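You operate a simulated robot arm through the tools that you are given. There is no shell and no other tool. Be economical: measure what you need, move in short steps, check, and stop when the job is done.

The job below is to be done with a simulated robot arm. You get a single attempt, and the scene is never put back.

## Task
Take the squeeze bottle from the grey table and leave it on the spot under the chutes. Then put the blue-handled jug from the table with a wood top on the solar panel. Then take the blue-handled pad and put it on the second shelf from the bottom. Then put one of the filters from the low grey table on the orange table. Then fetch the wooden block from the low wooden table and set it on the rubber block there. Then take the purple mug with the largest size on its label from the front of the trailer bed and leave it on the metal bench. Then take the orange strap roll and put it on the blue tile. Do these in the order given. Set down upright: squeeze bottle, blue-handled jug, blue-handled pad, filter, purple mug.

Only the result counts: the job must be done as asked and must still hold three seconds after the hand-in. Knocking over, shifting, dropping, spilling or breaking anything else fails it.

## Robot
A 7-joint arm with a three-finger gripper on a trunk, on a base that drives. Base frame: it is fixed to the floor where the robot stands at the start and does not move with it; the origin is under the middle of the robot, x ahead of it, y to its left, z up. Lengths are in mm, angles in degrees, forces in N, time in s.
With the tool pointing down near the work surface it reaches from about 100 to 780 mm from the robot's upright axis, wherever it stands. Its first joint turns from -166.0 to 166.0 degrees. Places, roughly: blue tile (12x9x2 cm) [5100, -600, 600]; blue-handled jug [1000, 1750, 750]; blue-handled pad (4x3x5 cm) [3000, 500, 700]; filter [-1250, -750, 750]; metal bench [4700, -3800, 600]; orange strap roll (7x7x5 cm) [4700, -700, 600]; orange table [-1300, 1400, 700]; purple mug [5000, 750, 750]; rubber block (5x5x3 cm) [-1100, 500, 500]; second shelf [2700, 2900, 600]; solar panel (27x17x2 cm) [600, -100, 700]; spot under the chutes (27x15 cm) [2480, 1680, 720]; squeeze bottle (6x5x12 cm) [500, 100, 800]; wooden block (4x4x3 cm) [-1200, 100, 500]. Payload 2.94 kg.
The tool frame sits at the grasp point between the pads (the TCP): z along the fingers, y along the line on which they close. The tips reach 30 mm beyond it. The gripper opens to 132 mm. The gripper's body begins 107 mm behind the TCP.
Orientation is told as [roll, pitch, yaw] about the base's x, y, z axes, in that order, counted from this pose: with the fingers straight down and closing along the base's y, the tool's x points along the base's -x, its y along +y and its z along -z.

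## Interface
- The arm moves only by the tool move_arm. Its argument "series" is a list of rows, each an object (a shift or turn left out is 0, a gripper value left out holds the last) with "offset": the shift along the base's x, y, z in mm, a list of three; "rotation": the turn, a rotation vector about the base's x, y, z in degrees, a list of three; "claw": the closure, from 0 (fully open) to 1 (shut). In form: [{"offset": [tx, ty, tz], "rotation": [wx, wy, wz], "claw": claw}, ...]. A call has 1 to 12 rows; each row shifts and turns the commanded pose from where the row before left it. A row lasts 0.2 s, in which the tool goes at most 50 mm and 8.6 degrees; a call with a longer step from one row to the next is refused whole, and so is a gripper value outside its range. Where a pose cannot be reached the arm comes as near as it can. A force on the tool above 40 N (or 10 N above the force at the start of the call, whichever is more), or a blocked arm, ends the call early, and 0.2 s more pass. The fingers move at their own pace and stop on an object; they squeeze with about 23 N. The grip force told is the motor's: it shows also when the fingers shut on nothing. Time passes only in rows, and 0.2 s behind the last, so rows that do not move let the fingers close. The reply holds the time, the measured pose of the TCP, the force on the tool along the base axes, the opening and the grip force, in the units named above and with some noise, with the torque about the TCP (base axes, N m) and any sound that the robot's microphone picked up, and new pictures: "views" is both (left out), scene, wrist or none.
- Cameras (640 x 400 px; columns grow to the right, rows downward): "scene" is now at [25.1, 181.7, 1721.5]; the picture's right is [-0.15, -0.99, 0.00], its down [-0.92, 0.14, -0.36] and it looks along [0.36, -0.06, -0.93] (base axes); focal length 214 px, centre (320, 200). "wrist" rides on the gripper at [72, 3, -144] in the tool frame; the picture's right is [-0.04, 1.00, 0.00], its down [-0.88, -0.04, -0.48] and it looks along [-0.48, -0.02, 0.88] (tool axes); focal length 256 px, centre (320, 200). There is no depth. A picture from a camera that has moved, and an enlarged one, comes with that camera's place and axes in the base frame and with its lens.
- slide_trunk(by): slides the trunk up (or, below 0, down) by that many mm; the arm and the scene camera ride with it, the base frame stays. It gives what a move gives, with no picture.
- roll_base(legs): drives the robot by 1 to 6 legs, each [ahead, left, turn to the left] in mm, mm and degrees, along the robot's own axes; the way and the turn of a leg run together, so that a leg with both is an arc; at most 1500 mm and 180 degrees a leg. The arm and the cameras ride along, it lands a little off, and it stops where it bumps. It gives what a move gives, and a new picture of the scene camera.
- pan_tilt(pan, tilt): turns the head with the scene camera to pan (to the left, within 143 degrees either way) and tilt (down, from -29 to 69), counted from straight ahead of the robot. It gives what a move gives, and a new picture of the scene camera.
- inspect(camera, box): a new picture of the part [left, top, right, bottom] of that camera's present view, enlarged. No time passes.
- hand_in(): hands the job in; it is judged then, once.

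Work in short steps. Places have to be worked out from the pictures, the camera data and where the tool is seen: move nearer, look again, correct. Check each grasp and each placing, and mend what went wrong. You have 207 turns and 260 pictures in all, those below and enlarged ones among them. Open the gripper and draw the arm clear of the work before you hand the job in, unless the task says otherwise; then end with one line.

The tools are called after "Emit:" as name(argument=value, ...) on one line, values as JSON. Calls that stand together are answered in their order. move_arm: Moves the arm, as the interface text tells. Its arguments: {"type":"object","properties":{"series":{"type":"array"},"views":{"type":"string","enum":["both","scene","wrist","none"]}},"required":["series"]} The other tools are called the same way: slide_trunk (by) slides the trunk up or down; roll_base (legs) drives the base; pan_tilt (pan, tilt) turns the head that bears the scene camera; inspect (camera, box) takes an enlarged picture of a part of a camera's view; hand_in () hands the job in.

At the start:

```text
clock: 0.0
tcp_pos: [-330.2, 238.2, 976.4]
orientation: [0.0, 0.0, 0.0]
contact_force: [0.1, -0.3, -0.4]
moment: [0.01, 0.01, -0.02]
finger_gap: 131.9
grip_force: 0.1
trunk travel left (down, up): [-250.0, 290.0]
robot x, y, heading: [-3.0, -0.4, 0.0]
head pan, tilt: [-8.8, 68.8]
```

scene: 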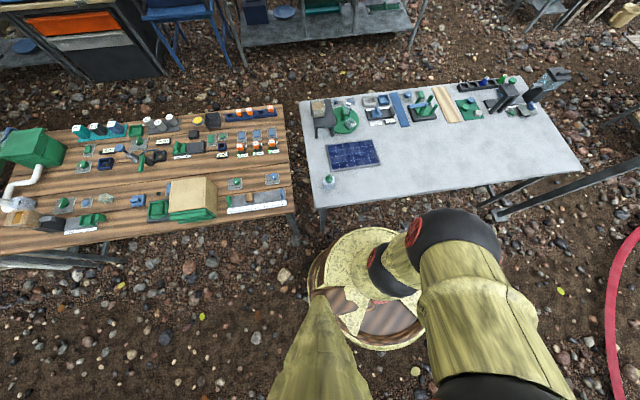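
wrist: 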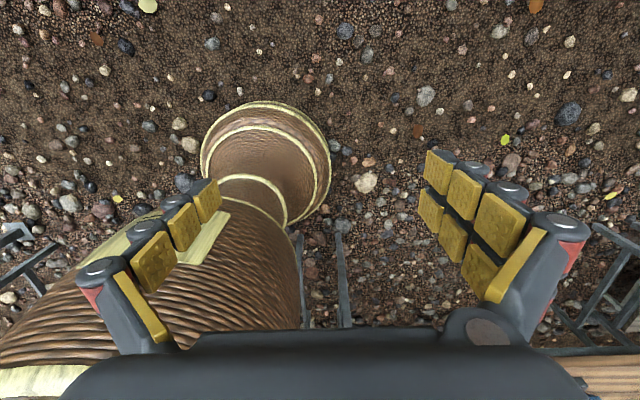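

I start with an enlarged look at the grey table to find the squeeze bottle and solar panel.

Emit:
inspect(camera="scene", box=[290, 60, 450, 220])

Emit:
inspect(camera="scene", box=[0, 90, 300, 270])

```text
2.50 times, centred on (370, 140) of scene
camera zoom: at [25.1, 181.7, 1721.5], right [-0.15, -0.99, 0.0], down [-0.92, 0.14, -0.36], along [0.36, -0.06, -0.93], focal length 536 px, centre (195, 350)
```

zoom: 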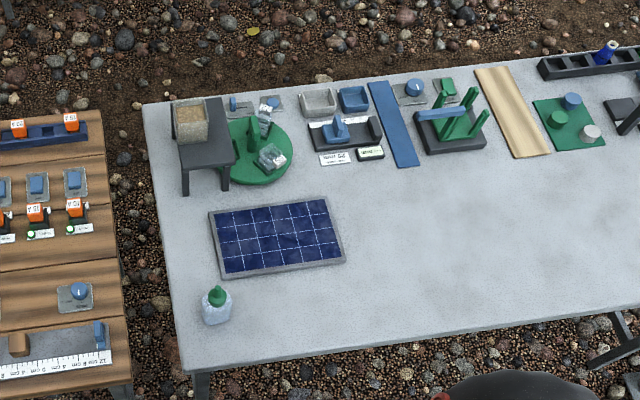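

```text
2.13 times, centred on (150, 180) of scene
camera zoom: at [25.1, 181.7, 1721.5], right [-0.15, -0.99, 0.0], down [-0.92, 0.14, -0.36], along [0.36, -0.06, -0.93], focal length 458 px, centre (683, 243)
```

zoom: 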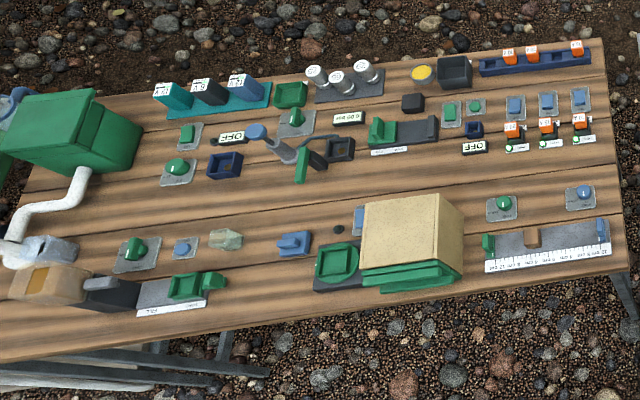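

The bottle (green cap) stands near (495, 60) on the near-left corner of the grey table. The arm is folded behind, so I swing it around the left side in an arc.

Emit:
move_arm(series=[{"offset": [30.5, 37.4, 0], "rotation": [0, 0, -6.8]}, {"offset": [34.7, 33.5, 0], "rotation": [0, 0, -6.8]}, {"offset": [38.5, 29.2, 0], "rotation": [0, 0, -6.8]}, {"offset": [41.6, 24.4, 0], "rotation": [0, 0, -6.8]}, {"offset": [44.3, 19.4, 0], "rotation": [0, 0, -6.8]}, {"offset": [46.2, 13.9, 0], "rotation": [0, 0, -6.8]}, {"offset": [47.5, 8.4, 0], "rotation": [0, 0, -6.8]}, {"offset": [48.2, 2.7, 0], "rotation": [0, 0, -6.8]}, {"offset": [48.2, -3, 0], "rotation": [0, 0, -6.8]}, {"offset": [47.5, -8.7, 0], "rotation": [0, 0, -6.8]}], views="scene")

```text
clock: 1.1
tcp_pos: [-238.6, 313.4, 971.2]
orientation: [-0.3, -0.7, -17.5]
contact_force: [-0.2, -0.2, -0.2]
moment: [-0.01, -0.01, 0.01]
finger_gap: 131.6
grip_force: 0.0
trunk travel left (down, up): [-250.0, 290.0]
robot x, y, heading: [-2.4, 0.3, -0.1]
head pan, tilt: [-8.8, 68.8]
stopped in row 5: the arm was blocked; the commanded pose is now the measured one
camera scene: at [24.5, 181.2, 1721.6], right [-0.15, -0.99, 0.0], down [-0.92, 0.14, -0.36], along [0.36, -0.06, -0.93], focal length 214 px, centre (320, 200)
```

scene: 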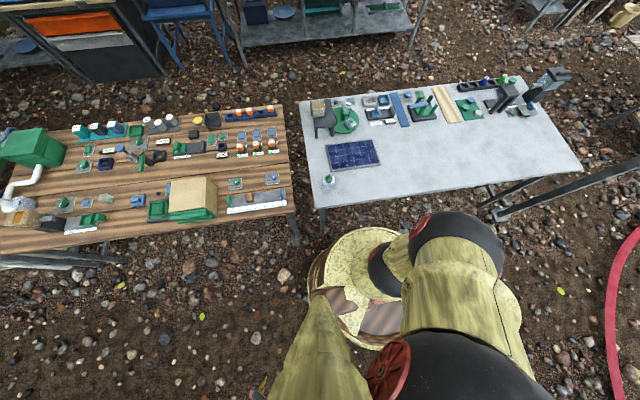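

The elbow was blocked on the left, most likely by the camera mast. I swing the other way round, over the robot's rear and right side.

Emit:
move_arm(series=[{"offset": [-40.8, -27.1, 4], "rotation": [0, 0, 6.8]}, {"offset": [-32.8, -36.2, 0], "rotation": [0, 0, 6.8]}, {"offset": [-28.1, -39.9, 0], "rotation": [0, 0, 6.8]}, {"offset": [-23.1, -43.1, 0], "rotation": [0, 0, 6.8]}, {"offset": [-17.7, -45.5, 0], "rotation": [0, 0, 6.8]}, {"offset": [-11.9, -47.3, 0], "rotation": [0, 0, 6.8]}, {"offset": [-6.2, -48.5, 0], "rotation": [0, 0, 6.8]}, {"offset": [0, -48.8, 0], "rotation": [0, 0, 6.8]}, {"offset": [5.7, -48.5, 0], "rotation": [0, 0, 6.8]}, {"offset": [11.7, -47.4, 0], "rotation": [0, 0, 6.8]}], views="scene")

```text
clock: 3.3
tcp_pos: [-315.8, 101.3, 969.6]
orientation: [-0.5, -0.5, 50.5]
contact_force: [-0.4, 0.0, -0.8]
moment: [0.01, 0.0, -0.04]
finger_gap: 131.9
grip_force: 0.0
out of reach, approached as far as the arm can: row 6, 7, 8, 9, 10
trunk travel left (down, up): [-250.0, 290.0]
robot x, y, heading: [-1.5, -2.1, -0.1]
head pan, tilt: [-8.8, 68.8]
camera scene: at [25.2, 181.4, 1721.5], right [-0.15, -0.99, 0.0], down [-0.92, 0.14, -0.36], along [0.36, -0.06, -0.93], focal length 214 px, centre (320, 200)
```

scene: 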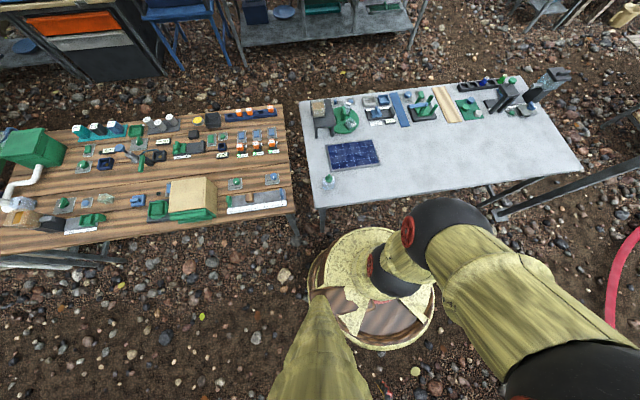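

Joint 1 hits its limit there, so this arm effectively works in the robot's rear-left sector (about 130–165°). I'll use that sector by turning the base, and first bring the commanded pose back.

Emit:
move_arm(series=[{"offset": [-11.7, 47.4, 0], "rotation": [0, 0, -6.8]}, {"offset": [-5.7, 48.5, 0], "rotation": [0, 0, -6.8]}, {"offset": [0, 48.8, 0], "rotation": [0, 0, -6.8]}], views="none")

Emit:
pan_tilt(pan=60, tilt=25)

Emit:
pan_tilt(pan=0, tilt=25)

Emit:
pan_tilt(pan=-60, tilt=25)

Emit:
pan_tilt(pan=140, tilt=35)

```text
clock: 4.1
tcp_pos: [-332.8, 249.3, 975.5]
orientation: [-0.6, -0.7, 30.0]
contact_force: [-0.2, -0.5, -0.2]
moment: [0.0, 0.01, 0.01]
finger_gap: 131.8
grip_force: 0.0
trunk travel left (down, up): [-250.0, 290.0]
robot x, y, heading: [2.5, 3.0, -0.1]
head pan, tilt: [-8.8, 68.8]
```

```text
clock: 5.5
tcp_pos: [-332.4, 247.3, 975.0]
orientation: [-0.5, -0.7, 30.0]
contact_force: [-0.4, 0.6, -0.2]
moment: [0.02, 0.0, -0.02]
finger_gap: 131.9
grip_force: 0.0
trunk travel left (down, up): [-250.0, 290.0]
robot x, y, heading: [0.3, -2.2, 0.2]
head pan, tilt: [60.0, 25.0]
camera scene: at [15.8, 270.0, 1780.9], right [0.87, -0.5, 0.0], down [-0.21, -0.37, -0.91], along [0.45, 0.78, -0.42], focal length 214 px, centre (320, 200)
```

scene: 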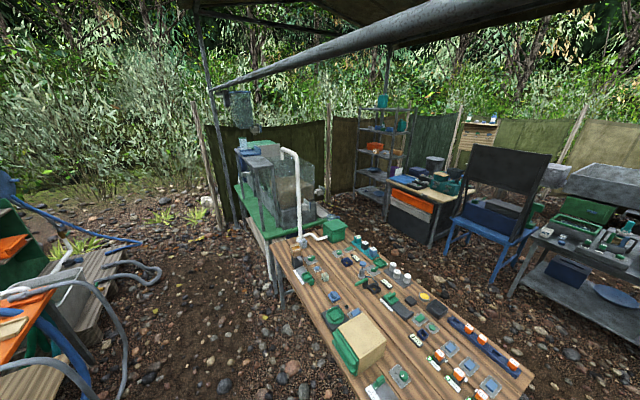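

```text
clock: 6.8
tcp_pos: [-332.4, 247.1, 975.4]
orientation: [-0.5, -0.8, 30.1]
contact_force: [-0.1, -0.1, -0.6]
moment: [0.01, -0.03, 0.0]
finger_gap: 131.8
grip_force: 0.1
trunk travel left (down, up): [-250.0, 290.0]
robot x, y, heading: [1.4, 1.5, -0.0]
head pan, tilt: [0.0, 25.0]
camera scene: at [61.8, 190.3, 1781.0], right [0.0, -1.0, 0.0], down [-0.42, 0.0, -0.91], along [0.91, 0.0, -0.42], focal length 214 px, centre (320, 200)
```

scene: 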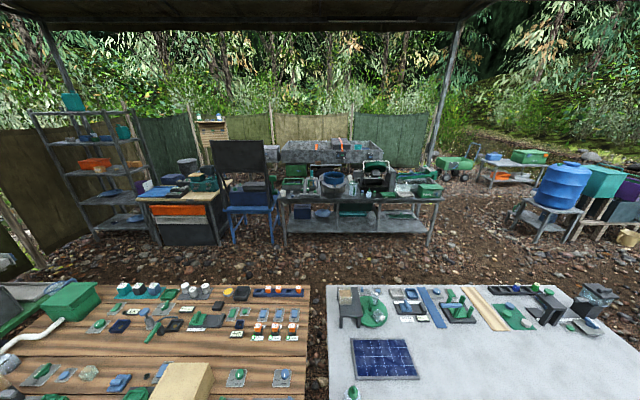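

```text
clock: 8.1
tcp_pos: [-332.9, 249.2, 976.2]
orientation: [-0.4, -0.7, 30.0]
contact_force: [-0.4, -0.9, 0.1]
moment: [0.01, 0.02, 0.0]
finger_gap: 132.0
grip_force: 0.1
trunk travel left (down, up): [-250.0, 290.0]
robot x, y, heading: [-0.5, 2.3, -0.0]
head pan, tilt: [-60.0, 25.0]
camera scene: at [15.8, 110.5, 1781.0], right [-0.87, -0.5, 0.0], down [-0.21, 0.37, -0.91], along [0.45, -0.78, -0.42], focal length 214 px, centre (320, 200)
```

scene: 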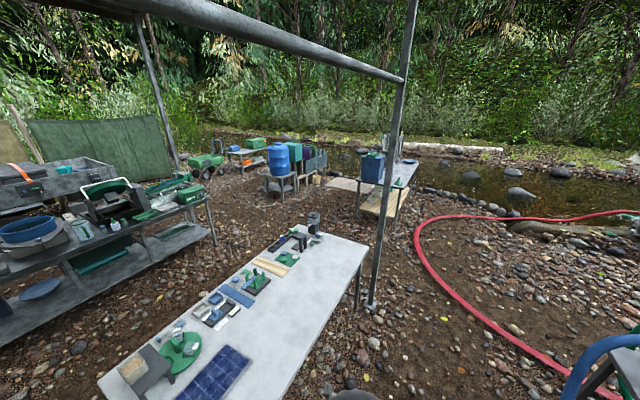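

```text
clock: 11.0
tcp_pos: [-332.6, 248.3, 975.5]
orientation: [-0.5, -0.6, 30.1]
contact_force: [0.3, -0.5, 1.4]
moment: [-0.02, -0.02, -0.01]
finger_gap: 132.0
grip_force: 0.0
trunk travel left (down, up): [-250.0, 290.0]
robot x, y, heading: [-1.0, 2.9, 0.0]
head pan, tilt: [140.0, 35.0]
camera scene: at [-97.8, 246.8, 1765.2], right [0.64, 0.77, 0.0], down [0.44, -0.37, -0.82], along [-0.63, 0.53, -0.57], focal length 214 px, centre (320, 200)
```

scene: 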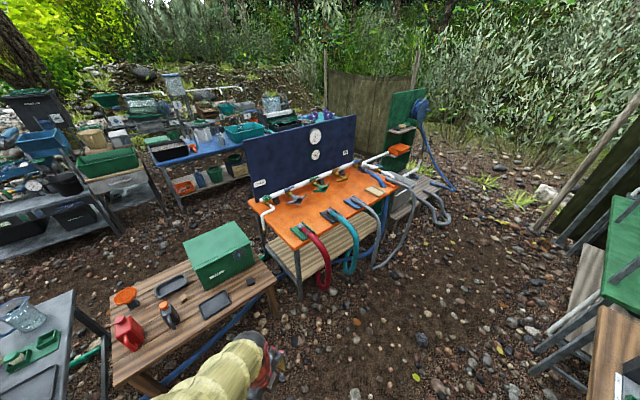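

The scene is mapped roughly. Now I turn the base right by 143° so the bottle falls in the arm's working sector.

Emit:
roll_base(legs=[[0, 0, -143]])

Emit:
pan_tilt(pan=140, tilt=55)

```text
clock: 17.5
tcp_pos: [413.6, -25.2, 975.7]
orientation: [-0.3, -0.6, -116.6]
contact_force: [1.1, -0.5, 0.1]
moment: [0.0, 0.01, 0.0]
finger_gap: 132.1
grip_force: 0.0
trunk travel left (down, up): [-250.0, 290.0]
robot x, y, heading: [-1.4, -0.3, -146.7]
head pan, tilt: [140.0, 35.0]
camera scene: at [217.3, -152.5, 1765.2], right [-0.12, -0.99, 0.0], down [-0.57, 0.07, -0.82], along [0.81, -0.09, -0.57], focal length 214 px, centre (320, 200)
```

scene: 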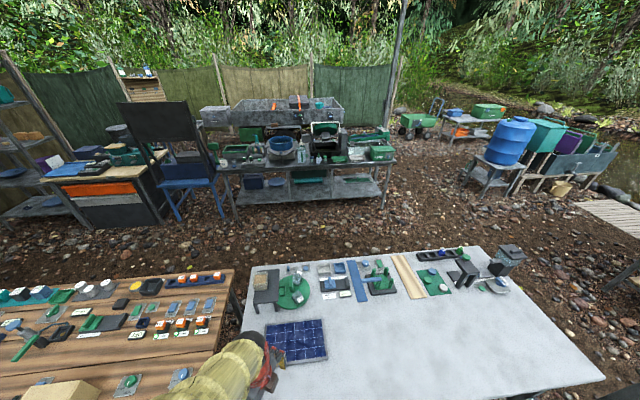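

```text
clock: 18.3
tcp_pos: [414.2, -25.9, 975.0]
orientation: [-0.4, -0.7, -116.6]
contact_force: [0.2, 1.0, -0.3]
moment: [-0.05, 0.01, 0.01]
finger_gap: 132.0
grip_force: 0.1
trunk travel left (down, up): [-250.0, 290.0]
robot x, y, heading: [1.9, -3.0, -146.5]
head pan, tilt: [140.0, 55.0]
camera scene: at [201.5, -150.6, 1737.0], right [-0.12, -0.99, 0.0], down [-0.81, 0.09, -0.57], along [0.57, -0.07, -0.82], focal length 214 px, centre (320, 200)
```

scene: 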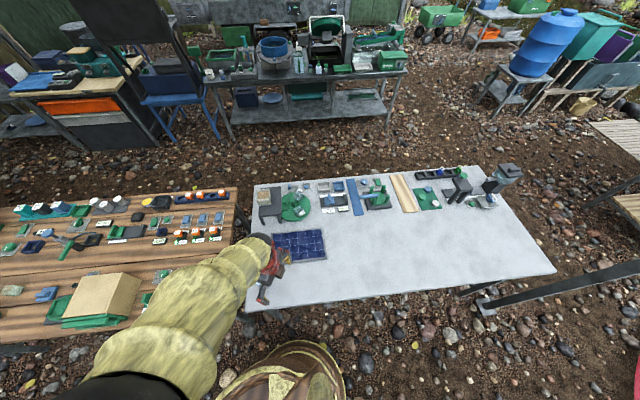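

The gripper is over the solar panel area. I edge toward the bottle for a wrist view.

Emit:
move_arm(series=[{"offset": [20, 40, 0], "rotation": [0, 0, 6.8]}, {"offset": [15, 30, 0], "rotation": [0, 0, 6.8]}, {"offset": [0, 0, 0]}], views="wrist")

```text
clock: 19.1
tcp_pos: [446.9, 43.1, 974.1]
orientation: [-0.4, -0.7, -102.9]
contact_force: [0.6, -0.6, 0.7]
moment: [-0.03, -0.01, 0.02]
finger_gap: 131.9
grip_force: 0.0
trunk travel left (down, up): [-250.0, 290.0]
robot x, y, heading: [1.6, 0.3, -146.6]
head pan, tilt: [140.0, 55.0]
camera wrist: at [469.5, 114.9, 1118.3], right [0.96, -0.27, -0.01], down [-0.23, -0.84, 0.49], along [-0.14, -0.47, -0.87], focal length 256 px, centre (320, 200)
```

wrist: 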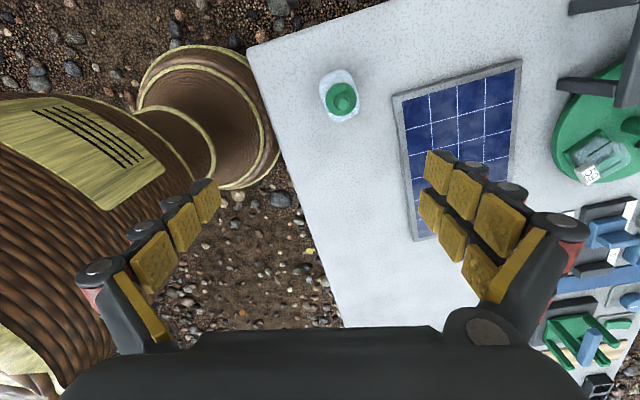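

The bottle is at about (477, 64). I zoom in to see its orientation.

Emit:
inspect(camera="wrist", box=[290, 50, 390, 150])

```text
4.00 times, centred on (340, 100) of wrist
camera zoom: at [469.5, 114.9, 1118.3], right [0.96, -0.27, -0.01], down [-0.23, -0.84, 0.49], along [-0.14, -0.47, -0.87], focal length 1024 px, centre (240, 600)
```

zoom: 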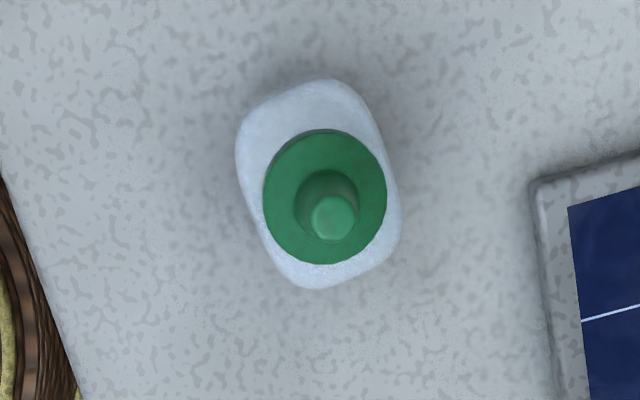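

Its long side runs along y, so I close along x (yaw −90). Moving above it and down partway.

Emit:
move_arm(series=[{"offset": [16, 10, 0], "rotation": [0, 0, 6.5]}, {"offset": [16, 9, 0], "rotation": [0, 0, 6.4]}, {"offset": [0, 0, -45]}, {"offset": [0, 0, -45]}, {"offset": [0, 0, -45]}, {"offset": [0, 0, -30]}, {"offset": [0, 0, 0]}], views="both")

```text
clock: 20.7
tcp_pos: [480.5, 64.2, 811.4]
orientation: [-0.5, -0.6, -90.1]
contact_force: [0.0, 0.2, 0.0]
moment: [0.02, 0.0, -0.01]
finger_gap: 131.9
grip_force: 0.0
trunk travel left (down, up): [-250.0, 290.0]
robot x, y, heading: [1.8, 2.6, -146.5]
head pan, tilt: [140.0, 55.0]
camera scene: at [201.7, -150.5, 1737.0], right [-0.12, -0.99, 0.0], down [-0.81, 0.09, -0.57], along [0.57, -0.07, -0.82], focal length 214 px, centre (320, 200)
camera wrist: at [486.5, 137.9, 953.6], right [1.0, -0.04, -0.01], down [-0.04, -0.87, 0.49], along [-0.03, -0.49, -0.87], focal length 256 px, centre (320, 200)
```

scene: 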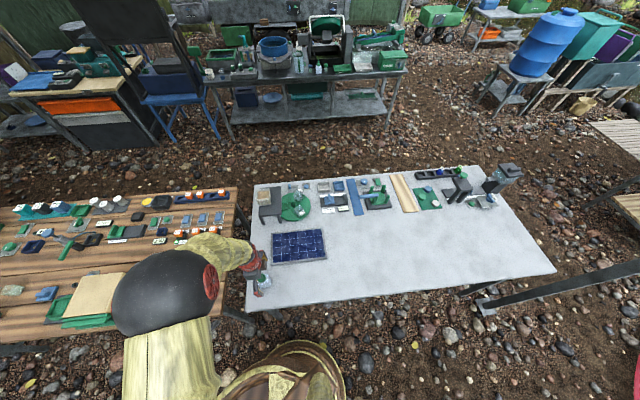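
wrist: 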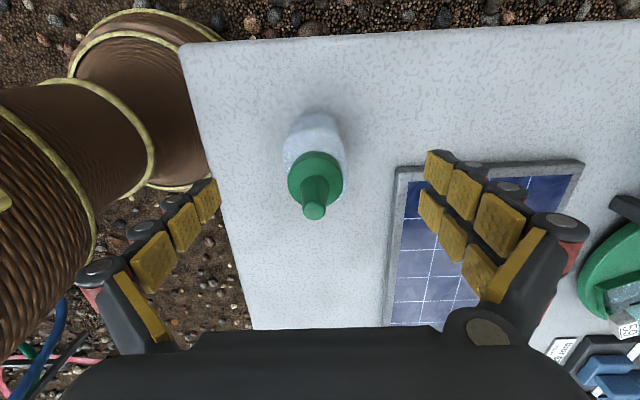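

The bottle's centre reads about (477, 57). I correct, go down to grasp height and look again.

Emit:
move_arm(series=[{"offset": [-3, -6, -30]}, {"offset": [0, 0, -30]}, {"offset": [0, 0, 0]}], views="wrist")

```text
clock: 21.5
tcp_pos: [478.5, 58.5, 749.1]
orientation: [-0.5, -0.7, -90.1]
contact_force: [0.2, -0.4, -0.1]
moment: [-0.01, 0.02, 0.01]
finger_gap: 132.0
grip_force: 0.1
trunk travel left (down, up): [-250.0, 290.0]
robot x, y, heading: [-1.3, 0.2, -146.8]
head pan, tilt: [140.0, 55.0]
camera wrist: at [482.6, 131.8, 892.0], right [1.0, -0.04, -0.01], down [-0.04, -0.87, 0.49], along [-0.03, -0.49, -0.87], focal length 256 px, centre (320, 200)
```

wrist: 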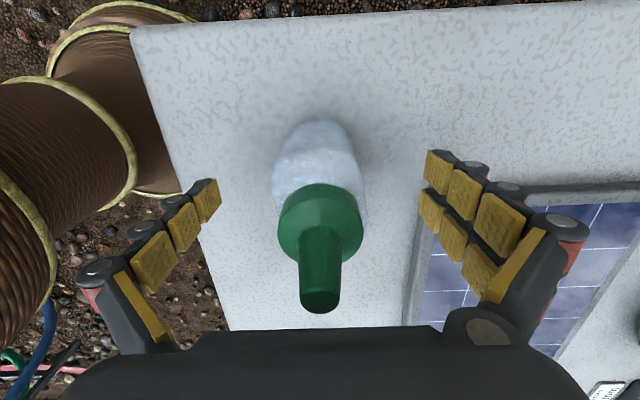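

Aligned. Closing on the bottle's body and lifting slightly.

Emit:
move_arm(series=[{"claw": 1}, {"claw": 1}, {"claw": 1}, {"claw": 1}, {"claw": 1}, {"claw": 1}, {"claw": 1}], views="none")

Emit:
move_arm(series=[{"offset": [0, 0, 20]}, {"offset": [0, 0, 40]}, {"offset": [0, 0, 45]}, {"offset": [0, 0, 45]}, {"offset": [0, 0, 45]}, {"offset": [0, 0, 45]}, {"offset": [0, 0, 0]}], views="both")

```text
clock: 23.1
tcp_pos: [478.6, 58.2, 751.4]
orientation: [-0.3, -0.8, -90.1]
contact_force: [5.4, 0.6, 8.9]
moment: [0.11, -0.2, -0.03]
finger_gap: 44.6
grip_force: 23.0
trunk travel left (down, up): [-250.0, 290.0]
robot x, y, heading: [1.5, 1.2, -146.6]
head pan, tilt: [140.0, 55.0]
```

```text
clock: 24.7
tcp_pos: [477.4, 61.6, 993.5]
orientation: [-0.4, -0.7, -90.1]
contact_force: [0.2, 0.2, -1.9]
moment: [-0.02, -0.02, -0.02]
finger_gap: 44.7
grip_force: 22.8
trunk travel left (down, up): [-250.0, 290.0]
robot x, y, heading: [0.0, -0.4, -146.7]
head pan, tilt: [140.0, 55.0]
camera scene: at [201.3, -150.6, 1736.9], right [-0.12, -0.99, 0.0], down [-0.81, 0.09, -0.57], along [0.57, -0.07, -0.82], focal length 214 px, centre (320, 200)
camera wrist: at [480.9, 135.1, 1135.8], right [1.0, -0.04, -0.01], down [-0.04, -0.87, 0.49], along [-0.03, -0.49, -0.87], focal length 256 px, centre (320, 200)
```

scene: 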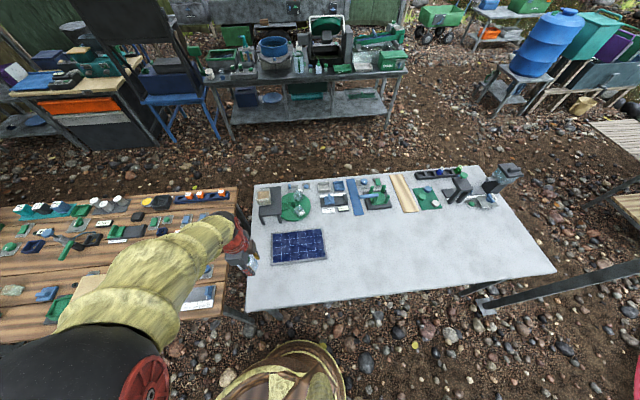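
wrist: 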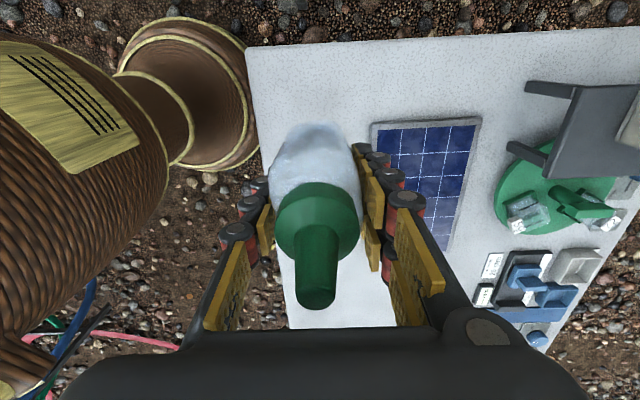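

The bottle is held. To drive around the right end of the grey table I retract the arm and turn the base so the arm points along the travel direction, clear of the tent pole.

Emit:
move_arm(series=[{"offset": [-40, 0, 20]}, {"offset": [-40, 0, 20]}, {"offset": [-20, 0, 20]}, {"offset": [0, 0, 0]}], views="none")

Emit:
roll_base(legs=[[0, 0, -114]])

Emit:
pan_tilt(pan=143, tilt=30)

```text
clock: 25.7
tcp_pos: [375.5, 59.6, 1053.0]
orientation: [-0.4, -0.7, -90.0]
contact_force: [0.2, 0.6, -2.3]
moment: [-0.01, 0.01, -0.02]
finger_gap: 44.5
grip_force: 23.2
trunk travel left (down, up): [-250.0, 290.0]
robot x, y, heading: [0.0, 1.1, -146.5]
head pan, tilt: [140.0, 55.0]
```

```text
clock: 30.9
tcp_pos: [-104.9, -366.3, 1053.0]
orientation: [-0.4, -0.7, 154.9]
contact_force: [0.6, -0.6, -0.1]
moment: [0.02, -0.03, -0.03]
finger_gap: 0.2
grip_force: 22.3
trunk travel left (down, up): [-250.0, 290.0]
robot x, y, heading: [0.3, -2.5, 98.1]
head pan, tilt: [140.0, 55.0]
camera scene: at [-222.0, -118.4, 1736.9], right [-0.85, 0.53, 0.0], down [0.43, 0.7, -0.57], along [-0.3, -0.49, -0.82], focal length 214 px, centre (320, 200)
```

scene: 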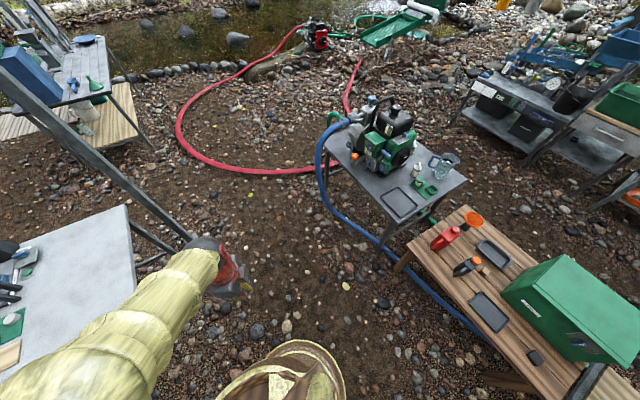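

```text
clock: 31.8
tcp_pos: [-106.0, -366.6, 1052.2]
orientation: [-0.5, -0.7, 154.7]
contact_force: [0.7, -0.4, 0.8]
moment: [0.01, -0.01, 0.01]
finger_gap: 0.1
grip_force: 23.0
trunk travel left (down, up): [-250.0, 290.0]
robot x, y, heading: [-2.4, -1.3, 98.1]
head pan, tilt: [143.0, 30.0]
camera scene: at [-227.6, -136.4, 1772.9], right [-0.88, 0.48, 0.0], down [0.24, 0.44, -0.87], along [-0.42, -0.76, -0.5], focal length 214 px, centre (320, 200)
```

scene: 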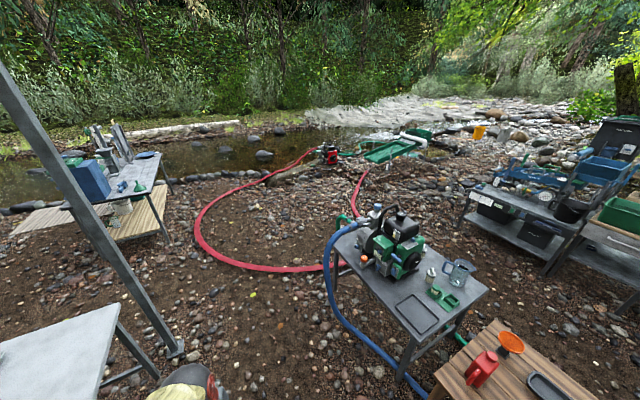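

The gripper is empty: the bottle slipped out during the turn. I look for it around the grey table and the ground.

Emit:
pan_tilt(pan=-110, tilt=60)

Emit:
pan_tilt(pan=143, tilt=69)

```text
clock: 35.4
tcp_pos: [-105.9, -367.5, 1052.5]
orientation: [-0.6, -0.7, 154.8]
contact_force: [0.1, 0.4, 0.9]
moment: [0.02, 0.03, 0.02]
finger_gap: 0.0
grip_force: 23.3
trunk travel left (down, up): [-250.0, 290.0]
robot x, y, heading: [-2.8, 2.0, 98.3]
head pan, tilt: [-110.0, 60.0]
camera scene: at [-118.8, -70.7, 1730.9], right [-0.2, -0.98, 0.0], down [-0.85, 0.18, -0.5], along [0.49, -0.1, -0.87], focal length 214 px, centre (320, 200)
```

scene: 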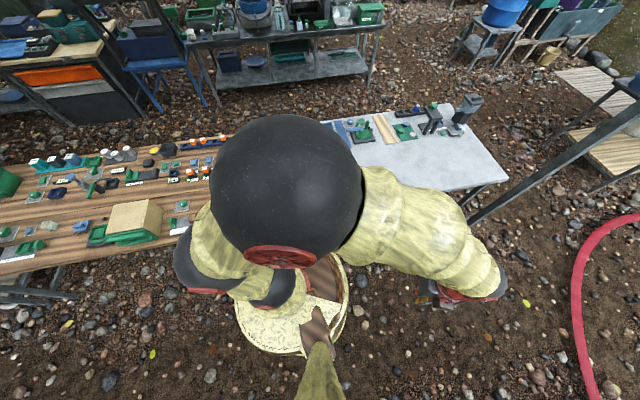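

```text
clock: 38.9
tcp_pos: [-105.2, -366.2, 1051.6]
orientation: [-0.5, -0.8, 154.8]
contact_force: [-0.4, 0.3, 0.3]
moment: [-0.02, 0.0, 0.03]
finger_gap: 0.0
grip_force: 23.3
trunk travel left (down, up): [-250.0, 290.0]
robot x, y, heading: [2.2, -3.9, 98.3]
head pan, tilt: [143.0, 68.8]
camera scene: at [-211.0, -106.1, 1721.5], right [-0.88, 0.48, 0.0], down [0.45, 0.82, -0.36], along [-0.17, -0.32, -0.93], focal length 214 px, centre (320, 200)
```

scene: 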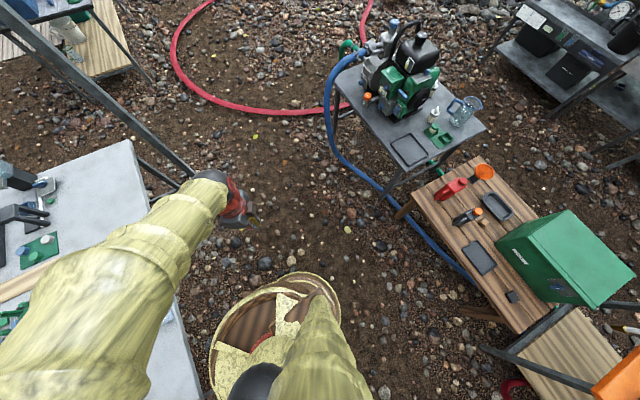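

Something bluish shows at about (165, 318) by the table edge; I enlarge it.

Emit:
inspect(camera="scene", box=[110, 270, 230, 390])

Emit:
pan_tilt(pan=-143, tilt=60)

```text
3.33 times, centred on (170, 330) of scene
camera zoom: at [-211.0, -106.1, 1721.5], right [-0.88, 0.48, 0.0], down [0.45, 0.82, -0.36], along [-0.17, -0.32, -0.93], focal length 715 px, centre (820, -233)
```

zoom: 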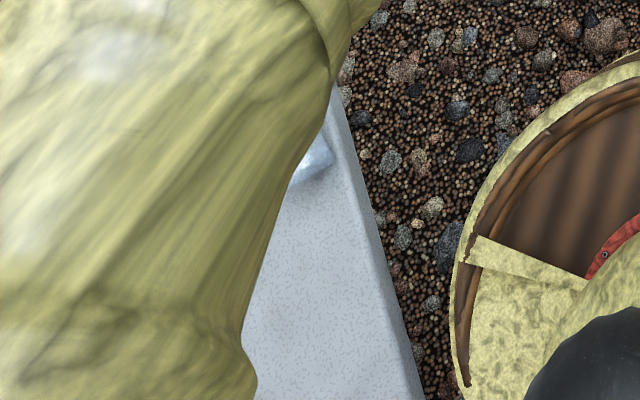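

```text
clock: 42.8
tcp_pos: [-105.8, -366.7, 1051.3]
orientation: [-0.5, -0.6, 154.8]
contact_force: [1.0, -0.4, -0.6]
moment: [0.0, 0.01, 0.04]
finger_gap: 0.0
grip_force: 22.9
trunk travel left (down, up): [-250.0, 290.0]
robot x, y, heading: [0.3, 0.8, 98.2]
head pan, tilt: [-143.0, 60.0]
camera scene: at [-136.7, -104.0, 1730.9], right [-0.7, -0.71, 0.0], down [-0.61, 0.61, -0.5], along [0.35, -0.35, -0.87], focal length 214 px, centre (320, 200)
```

scene: 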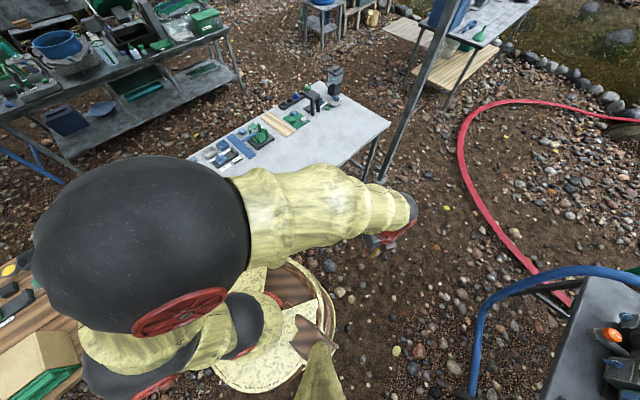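

The bottle lies on its side on the table's near edge around (408, −290). I turn the base so the arm sector faces it and open the fingers.

Emit:
roll_base(legs=[[0, 0, 69]])

Emit:
move_arm(series=[{"claw": 0}, {"claw": 0}, {"claw": 0}, {"claw": 0}, {"claw": 0}, {"claw": 0}, {"claw": 0}, {"claw": 0}], views="wrist")

```text
clock: 46.2
tcp_pos: [306.2, -226.6, 1052.6]
orientation: [-0.5, -0.7, -135.5]
contact_force: [0.3, -1.0, 0.2]
moment: [0.01, 0.0, 0.01]
finger_gap: 0.0
grip_force: 23.0
trunk travel left (down, up): [-250.0, 290.0]
robot x, y, heading: [3.9, 1.6, 167.8]
head pan, tilt: [-143.0, 60.0]
camera scene: at [50.4, -164.2, 1730.9], right [0.42, -0.91, 0.0], down [-0.78, -0.37, -0.5], along [0.45, 0.21, -0.87], focal length 214 px, centre (320, 200)
```

scene: 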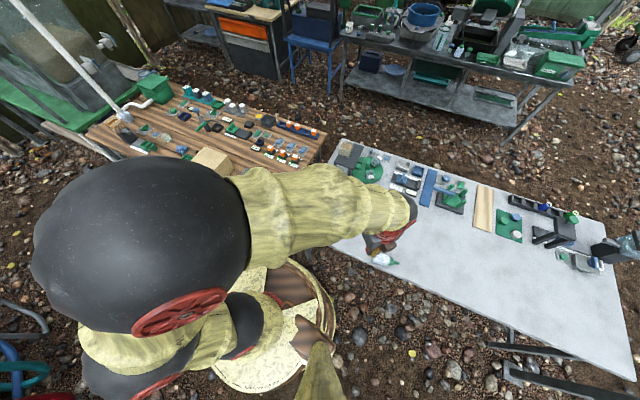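

```text
clock: 48.0
tcp_pos: [307.2, -226.3, 1051.9]
orientation: [-0.5, -0.7, -135.5]
contact_force: [0.5, -0.1, -0.6]
moment: [-0.01, 0.0, 0.0]
finger_gap: 128.0
grip_force: 0.2
trunk travel left (down, up): [-250.0, 290.0]
robot x, y, heading: [-2.7, -1.8, 167.7]
head pan, tilt: [-143.0, 60.0]
camera wrist: at [362.8, -177.2, 1195.1], right [0.67, -0.74, -0.01], down [-0.65, -0.59, 0.49], along [-0.37, -0.32, -0.87], focal length 256 px, centre (320, 200)
```

wrist: 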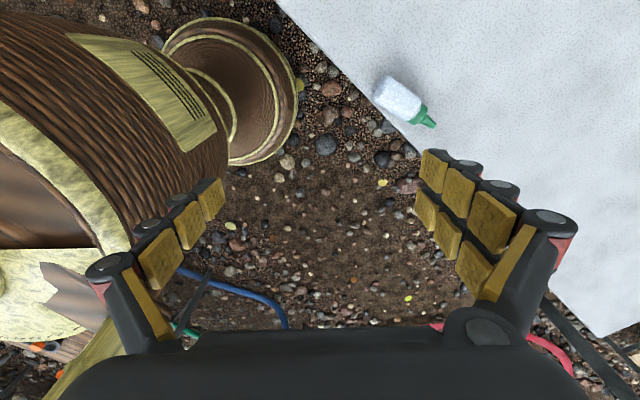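

The bottle lies with its cap toward −y, base near (397, −277), cap near (416, −392). Before regrasping, I look at the target spot under the chutes to plan how it can be placed.

Emit:
pan_tilt(pan=-132, tilt=20)

Emit:
inspect(camera="scene", box=[240, 130, 400, 230])

```text
clock: 49.1
tcp_pos: [308.4, -227.2, 1052.3]
orientation: [-0.6, -0.6, -135.6]
contact_force: [-0.2, 0.6, -0.5]
moment: [-0.05, 0.02, 0.01]
finger_gap: 132.2
grip_force: 0.0
trunk travel left (down, up): [-250.0, 290.0]
robot x, y, heading: [2.9, -0.7, 168.0]
head pan, tilt: [-132.0, 20.0]
camera scene: at [65.3, -137.6, 1789.0], right [0.59, -0.81, 0.0], down [-0.28, -0.2, -0.94], along [0.76, 0.55, -0.34], focal length 214 px, centre (320, 200)
```

scene: 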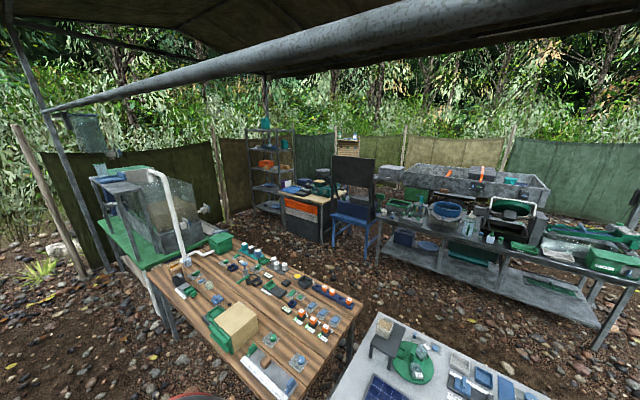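

```text
4.00 times, centred on (320, 180) of scene
camera zoom: at [65.3, -137.6, 1789.0], right [0.59, -0.81, 0.0], down [-0.28, -0.2, -0.94], along [0.76, 0.55, -0.34], focal length 858 px, centre (320, 280)
```

zoom: 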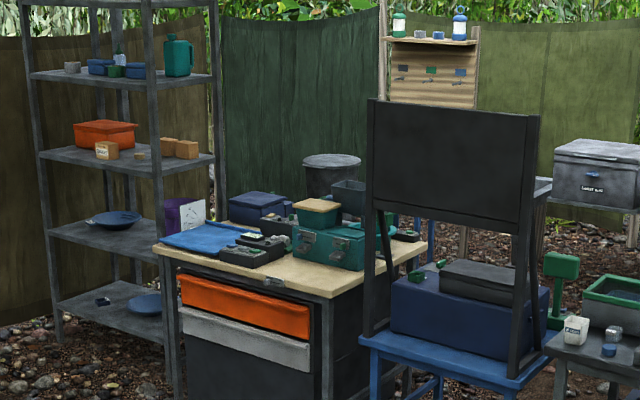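

The target sits at the front of a desk; I'll inspect it closer later. The bottle must be re-righted, so I plan a 45° tilted grasp from the cap side, so that a 90° turn brings it upright. First yaw and tilt the tool above it.

Emit:
move_arm(series=[{"offset": [10, -20, -5], "rotation": [0, 0, 7.9]}, {"offset": [10, -20, -5], "rotation": [0, 0, 7.9]}, {"offset": [10, -20, -5], "rotation": [0, 0, 7.9]}, {"offset": [10, -20, -5], "rotation": [0, 0, 7.9]}, {"offset": [10, -20, -5], "rotation": [0, 0, 7.9]}, {"offset": [10, -20, -5], "rotation": [0, 0, 7.9]}, {"offset": [10, -20, -5], "rotation": [0, 0, 7.9]}, {"offset": [10, -10, -5], "rotation": [7.39, 1.28, 0]}, {"offset": [10, -10, -5], "rotation": [7.39, 1.28, 0]}, {"offset": [10, -10, -5], "rotation": [7.39, 1.28, 0]}, {"offset": [5, 0, -5], "rotation": [7.39, 1.28, 0]}], views="wrist")

```text
clock: 51.5
tcp_pos: [411.2, -394.8, 994.9]
orientation: [-0.5, 29.5, -80.1]
contact_force: [0.0, 0.6, 1.1]
moment: [0.04, -0.02, 0.01]
finger_gap: 131.8
grip_force: 0.1
trunk travel left (down, up): [-250.0, 290.0]
robot x, y, heading: [0.3, -1.1, 167.9]
head pan, tilt: [-132.0, 20.0]
camera wrist: at [417.4, -402.3, 1156.8], right [0.99, 0.14, -0.03], down [0.14, -0.99, -0.02], along [-0.03, 0.01, -1.0], focal length 256 px, centre (320, 200)
```

wrist: 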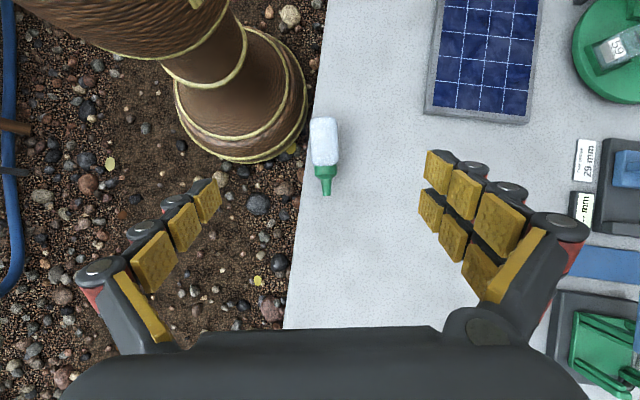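

From nearly straight above, the body centre reads about (398, −302). I complete the tilt to 45° and descend to a pre-grasp point.

Emit:
move_arm(series=[{"offset": [2, 4, -30], "rotation": [7.39, 1.28, 0]}, {"offset": [2, 5, -30], "rotation": [7.39, 1.28, 0]}, {"offset": [0, 0, -40]}, {"offset": [0, 0, -40]}, {"offset": [0, 0, 0]}], views="wrist")

```text
clock: 52.7
tcp_pos: [416.6, -390.4, 856.2]
orientation: [-0.4, 44.3, -80.1]
contact_force: [0.8, -0.4, -0.5]
moment: [0.08, 0.02, 0.02]
finger_gap: 131.9
grip_force: 0.0
trunk travel left (down, up): [-250.0, 290.0]
robot x, y, heading: [-0.4, -2.0, 168.2]
head pan, tilt: [-132.0, 20.0]
camera wrist: at [430.3, -436.4, 1009.6], right [0.99, 0.15, -0.04], down [0.13, -0.95, -0.27], along [-0.07, 0.27, -0.96], focal length 256 px, centre (320, 200)
```

wrist: 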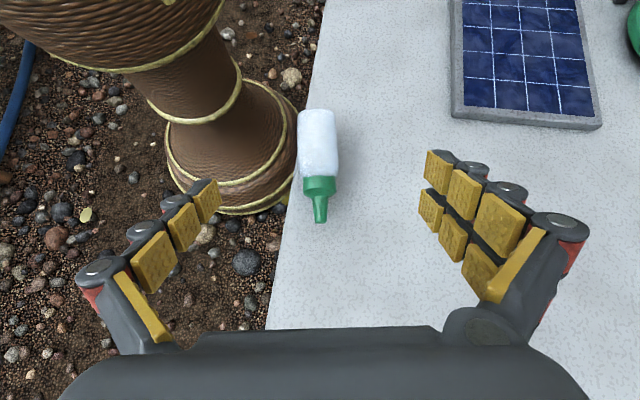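

Alignment along the bottle axis is good. I advance to grasp the body centre at about (399, −301, 744) and close.

Emit:
move_arm(series=[{"offset": [-4, 0, -25]}, {"offset": [-5, 29, -29]}, {"offset": [-5, 30, -29]}, {"offset": [-3, 30, -29]}, {"offset": [0, 0, 0]}], views="wrist")

```text
clock: 53.9
tcp_pos: [396.6, -299.3, 743.2]
orientation: [-0.4, 44.3, -80.1]
contact_force: [-0.1, -0.3, -0.8]
moment: [0.01, 0.02, 0.02]
finger_gap: 131.9
grip_force: 0.2
trunk travel left (down, up): [-250.0, 290.0]
robot x, y, heading: [0.7, 4.4, 167.9]
head pan, tilt: [-132.0, 20.0]
camera wrist: at [410.6, -346.7, 896.0], right [0.99, 0.15, -0.04], down [0.13, -0.95, -0.27], along [-0.07, 0.27, -0.96], focal length 256 px, centre (320, 200)
```

wrist: 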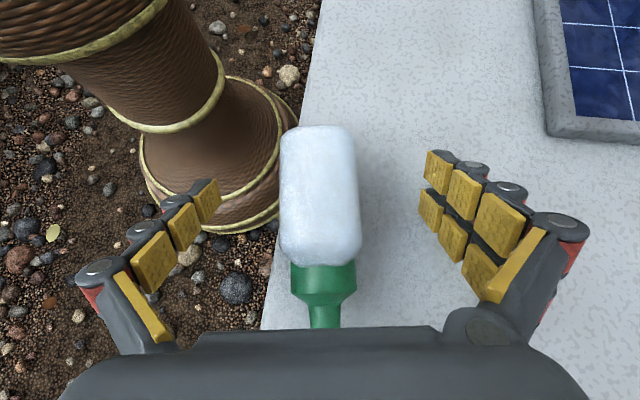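

The body is centred between the fingers; closing and lifting a little.

Emit:
move_arm(series=[{"claw": 1}, {"claw": 1}, {"claw": 1}, {"claw": 1}, {"claw": 1}, {"claw": 1}, {"claw": 1}, {"offset": [0, 0, 30]}, {"offset": [0, 0, 40]}, {"offset": [0, 0, 40]}, {"offset": [0, 0, 0]}], views="wrist")

```text
clock: 54.9
tcp_pos: [411.7, -305.5, 751.3]
orientation: [1.1, 43.4, -79.1]
contact_force: [29.1, -3.3, 33.7]
moment: [0.16, -2.44, -0.37]
finger_gap: 87.3
grip_force: 20.0
trunk travel left (down, up): [-250.0, 290.0]
robot x, y, heading: [1.5, -1.0, 168.2]
head pan, tilt: [-132.0, 20.0]
stopped in row 4: the force on the tool passed its limit at 41 N (the readings are from after the stop); the commanded pose is now the measured one
camera wrist: at [419.6, -351.3, 907.0], right [0.99, 0.14, -0.01], down [0.13, -0.96, -0.26], along [-0.05, 0.25, -0.97], focal length 256 px, centre (320, 200)
```

wrist: 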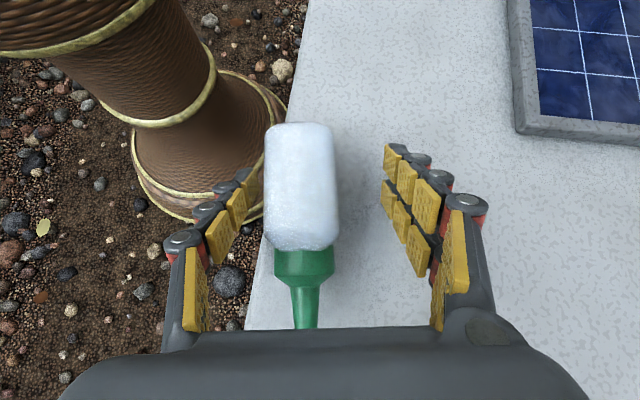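

The left finger caught the table's edge, so its tip was just below the top. I reopen, raise by 8 mm, recentre and look.

Emit:
move_arm(series=[{"claw": 0.1}, {"claw": 0.1}, {"claw": 0.1, "offset": [0, 0, 7]}, {"claw": 0.1, "offset": [-6, 3, 0], "rotation": [-0.7, 0.9, -1.0]}, {"claw": 0.1, "offset": [-6, 0, 0]}, {"claw": 0.1}], views="wrist")

```text
clock: 56.3
tcp_pos: [389.4, -299.6, 752.3]
orientation: [-1.3, 43.4, -81.8]
contact_force: [-0.1, 0.5, 0.5]
moment: [0.01, 0.04, 0.0]
finger_gap: 118.8
grip_force: 0.0
trunk travel left (down, up): [-250.0, 290.0]
robot x, y, heading: [0.3, 1.9, 167.9]
head pan, tilt: [-132.0, 20.0]
camera wrist: at [403.2, -344.4, 906.2], right [0.99, 0.13, -0.05], down [0.11, -0.96, -0.26], along [-0.08, 0.25, -0.97], focal length 256 px, centre (320, 200)
```

wrist: 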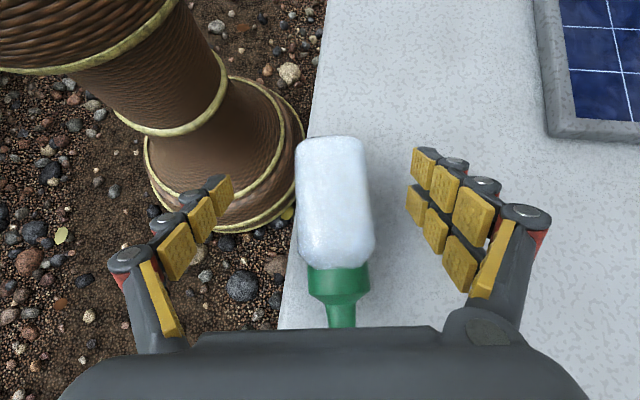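

Shifting 9 mm right onto the bottle's axis, then closing again at this height.

Emit:
move_arm(series=[{"claw": 0.1, "offset": [9, -6, -2], "rotation": [0.5, 0.8, 2]}, {"claw": 0.1}, {"claw": 1}, {"claw": 1}, {"claw": 1}, {"claw": 1}, {"claw": 1}, {"claw": 1}, {"claw": 1}], views="wrist")

```text
clock: 57.7
tcp_pos: [407.7, -309.8, 756.9]
orientation: [-1.1, 43.4, -79.8]
contact_force: [8.4, -0.3, 16.8]
moment: [0.21, -0.94, -0.1]
finger_gap: 53.9
grip_force: 6.9
trunk travel left (down, up): [-250.0, 290.0]
robot x, y, heading: [-1.0, 0.2, 168.1]
head pan, tilt: [-132.0, 20.0]
stopped in row 7: the force on the tool passed its limit at 43 N (the readings are from after the stop); the commanded pose is now the measured one
camera wrist: at [421.5, -353.3, 911.2], right [0.99, 0.16, -0.04], down [0.14, -0.96, -0.26], along [-0.08, 0.25, -0.96], focal length 256 px, centre (320, 200)
```

wrist: 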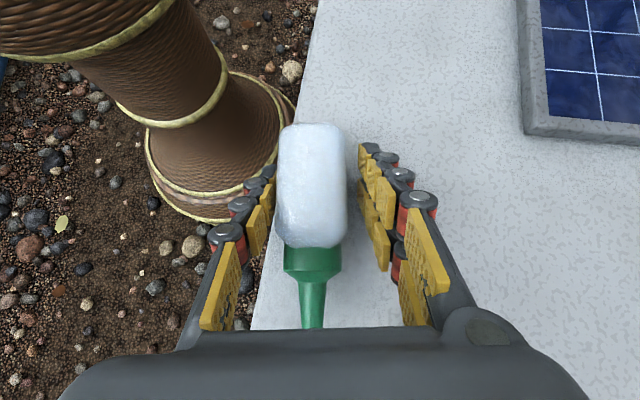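

There is still vertical contact: the table top is about 720. I open slightly, raise to ~762 and close again.

Emit:
move_arm(series=[{"claw": 0.45}, {"claw": 0.45, "offset": [0, 0, 6]}, {"claw": 0.45, "offset": [-6, 3, 0], "rotation": [0.5, 0.5, 0]}, {"claw": 0.45}, {"claw": 1}, {"claw": 1}, {"claw": 1}, {"claw": 1}, {"claw": 1}], views="wrist")

```text
clock: 59.7
tcp_pos: [399.1, -303.7, 759.3]
orientation: [-2.1, 44.2, -80.5]
contact_force: [0.0, 0.5, 0.0]
moment: [-0.03, -0.02, -0.02]
finger_gap: 44.2
grip_force: 23.1
trunk travel left (down, up): [-250.0, 290.0]
robot x, y, heading: [-1.5, -0.2, 168.1]
head pan, tilt: [-132.0, 20.0]
camera wrist: at [414.6, -350.4, 912.6], right [0.99, 0.16, -0.06], down [0.14, -0.95, -0.27], along [-0.1, 0.26, -0.96], focal length 256 px, centre (320, 200)
```

wrist: 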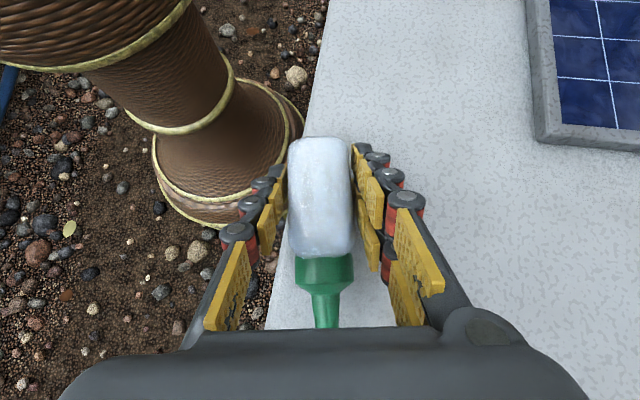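

Clean grasp now (gap 44, no side force). Lift it well up and rotate the bottle to upright in the air, then check.

Emit:
move_arm(series=[{"offset": [0, 0, 20]}, {"offset": [0, 0, 40]}, {"offset": [0, 0, 45]}, {"offset": [0, 0, 45]}, {"offset": [0, 0, 45]}, {"offset": [-5, 10, 10], "rotation": [-7.4, -1.24, 0]}, {"offset": [-5, 10, 10], "rotation": [-7.4, -1.24, 0]}, {"offset": [-5, 10, 0], "rotation": [-7.4, -1.24, 0]}, {"offset": [-5, 10, 0], "rotation": [-7.4, -1.24, 0]}, {"offset": [-5, 10, 0], "rotation": [-7.4, -1.24, 0]}, {"offset": [-5, 10, 0], "rotation": [-7.4, -1.24, 0]}], views="none")

Emit:
move_arm(series=[{"rotation": [-7.4, -1.24, 0]}, {"rotation": [-7.4, -1.24, 0]}, {"rotation": [-7.4, -1.24, 0]}, {"rotation": [-7.4, -1.24, 0]}, {"rotation": [-7.4, -1.24, 0]}, {"rotation": [-7.4, -1.24, 0]}, {"rotation": [0, 0, 0]}], views="wrist")

```text
clock: 62.1
tcp_pos: [368.2, -241.5, 974.4]
orientation: [-2.2, -0.9, -80.4]
contact_force: [0.4, -0.3, -2.0]
moment: [0.03, 0.03, 0.01]
finger_gap: 44.0
grip_force: 23.8
trunk travel left (down, up): [-250.0, 290.0]
robot x, y, heading: [-0.0, -1.2, 168.1]
head pan, tilt: [-132.0, 20.0]
```

```text
clock: 63.7
tcp_pos: [309.7, -353.2, 975.1]
orientation: [-2.2, -45.8, -80.5]
contact_force: [0.5, 0.5, -2.3]
moment: [0.05, -0.02, 0.02]
finger_gap: 43.8
grip_force: 23.5
out of reach, approached as far as the arm can: row 1, 2, 3, 4, 5, 6
trunk travel left (down, up): [-250.0, 290.0]
robot x, y, heading: [-1.1, -2.2, 168.1]
head pan, tilt: [-132.0, 20.0]
camera wrist: at [292.3, -201.1, 1023.6], right [0.99, 0.11, 0.01], down [0.02, -0.27, 0.96], along [0.11, -0.96, -0.27], focal length 256 px, centre (320, 200)
```

wrist: 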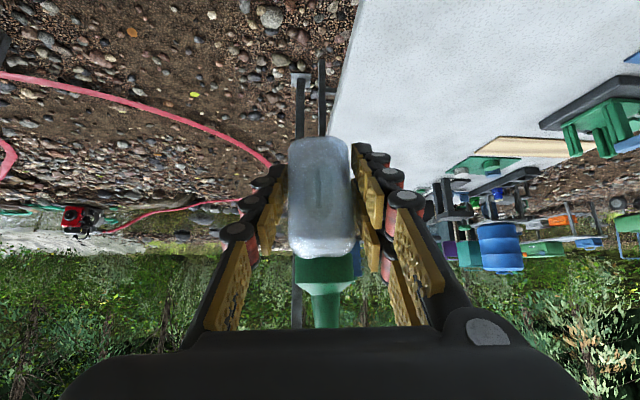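

The bottle is upright in the hand (tool pitched 45°). I yaw the tool to point outward from the robot to find a comfortable configuration.

Emit:
move_arm(series=[{"offset": [0, 15, 10], "rotation": [0, 0, 8]}, {"offset": [0, 15, 10], "rotation": [0, 0, 8]}, {"offset": [0, 15, 10], "rotation": [0, 0, 8]}, {"offset": [0, 15, 10], "rotation": [0, 0, 8]}, {"offset": [0, 15, 10], "rotation": [0, 0, 8]}, {"offset": [0, 0, 0]}], views="none")

```text
clock: 65.1
tcp_pos: [309.5, -280.5, 1023.6]
orientation: [-2.2, -45.9, -40.5]
contact_force: [-0.4, -0.3, -1.6]
moment: [0.03, 0.01, 0.01]
finger_gap: 44.2
grip_force: 23.6
trunk travel left (down, up): [-250.0, 290.0]
robot x, y, heading: [2.3, 1.8, 168.4]
head pan, tilt: [-132.0, 20.0]
```

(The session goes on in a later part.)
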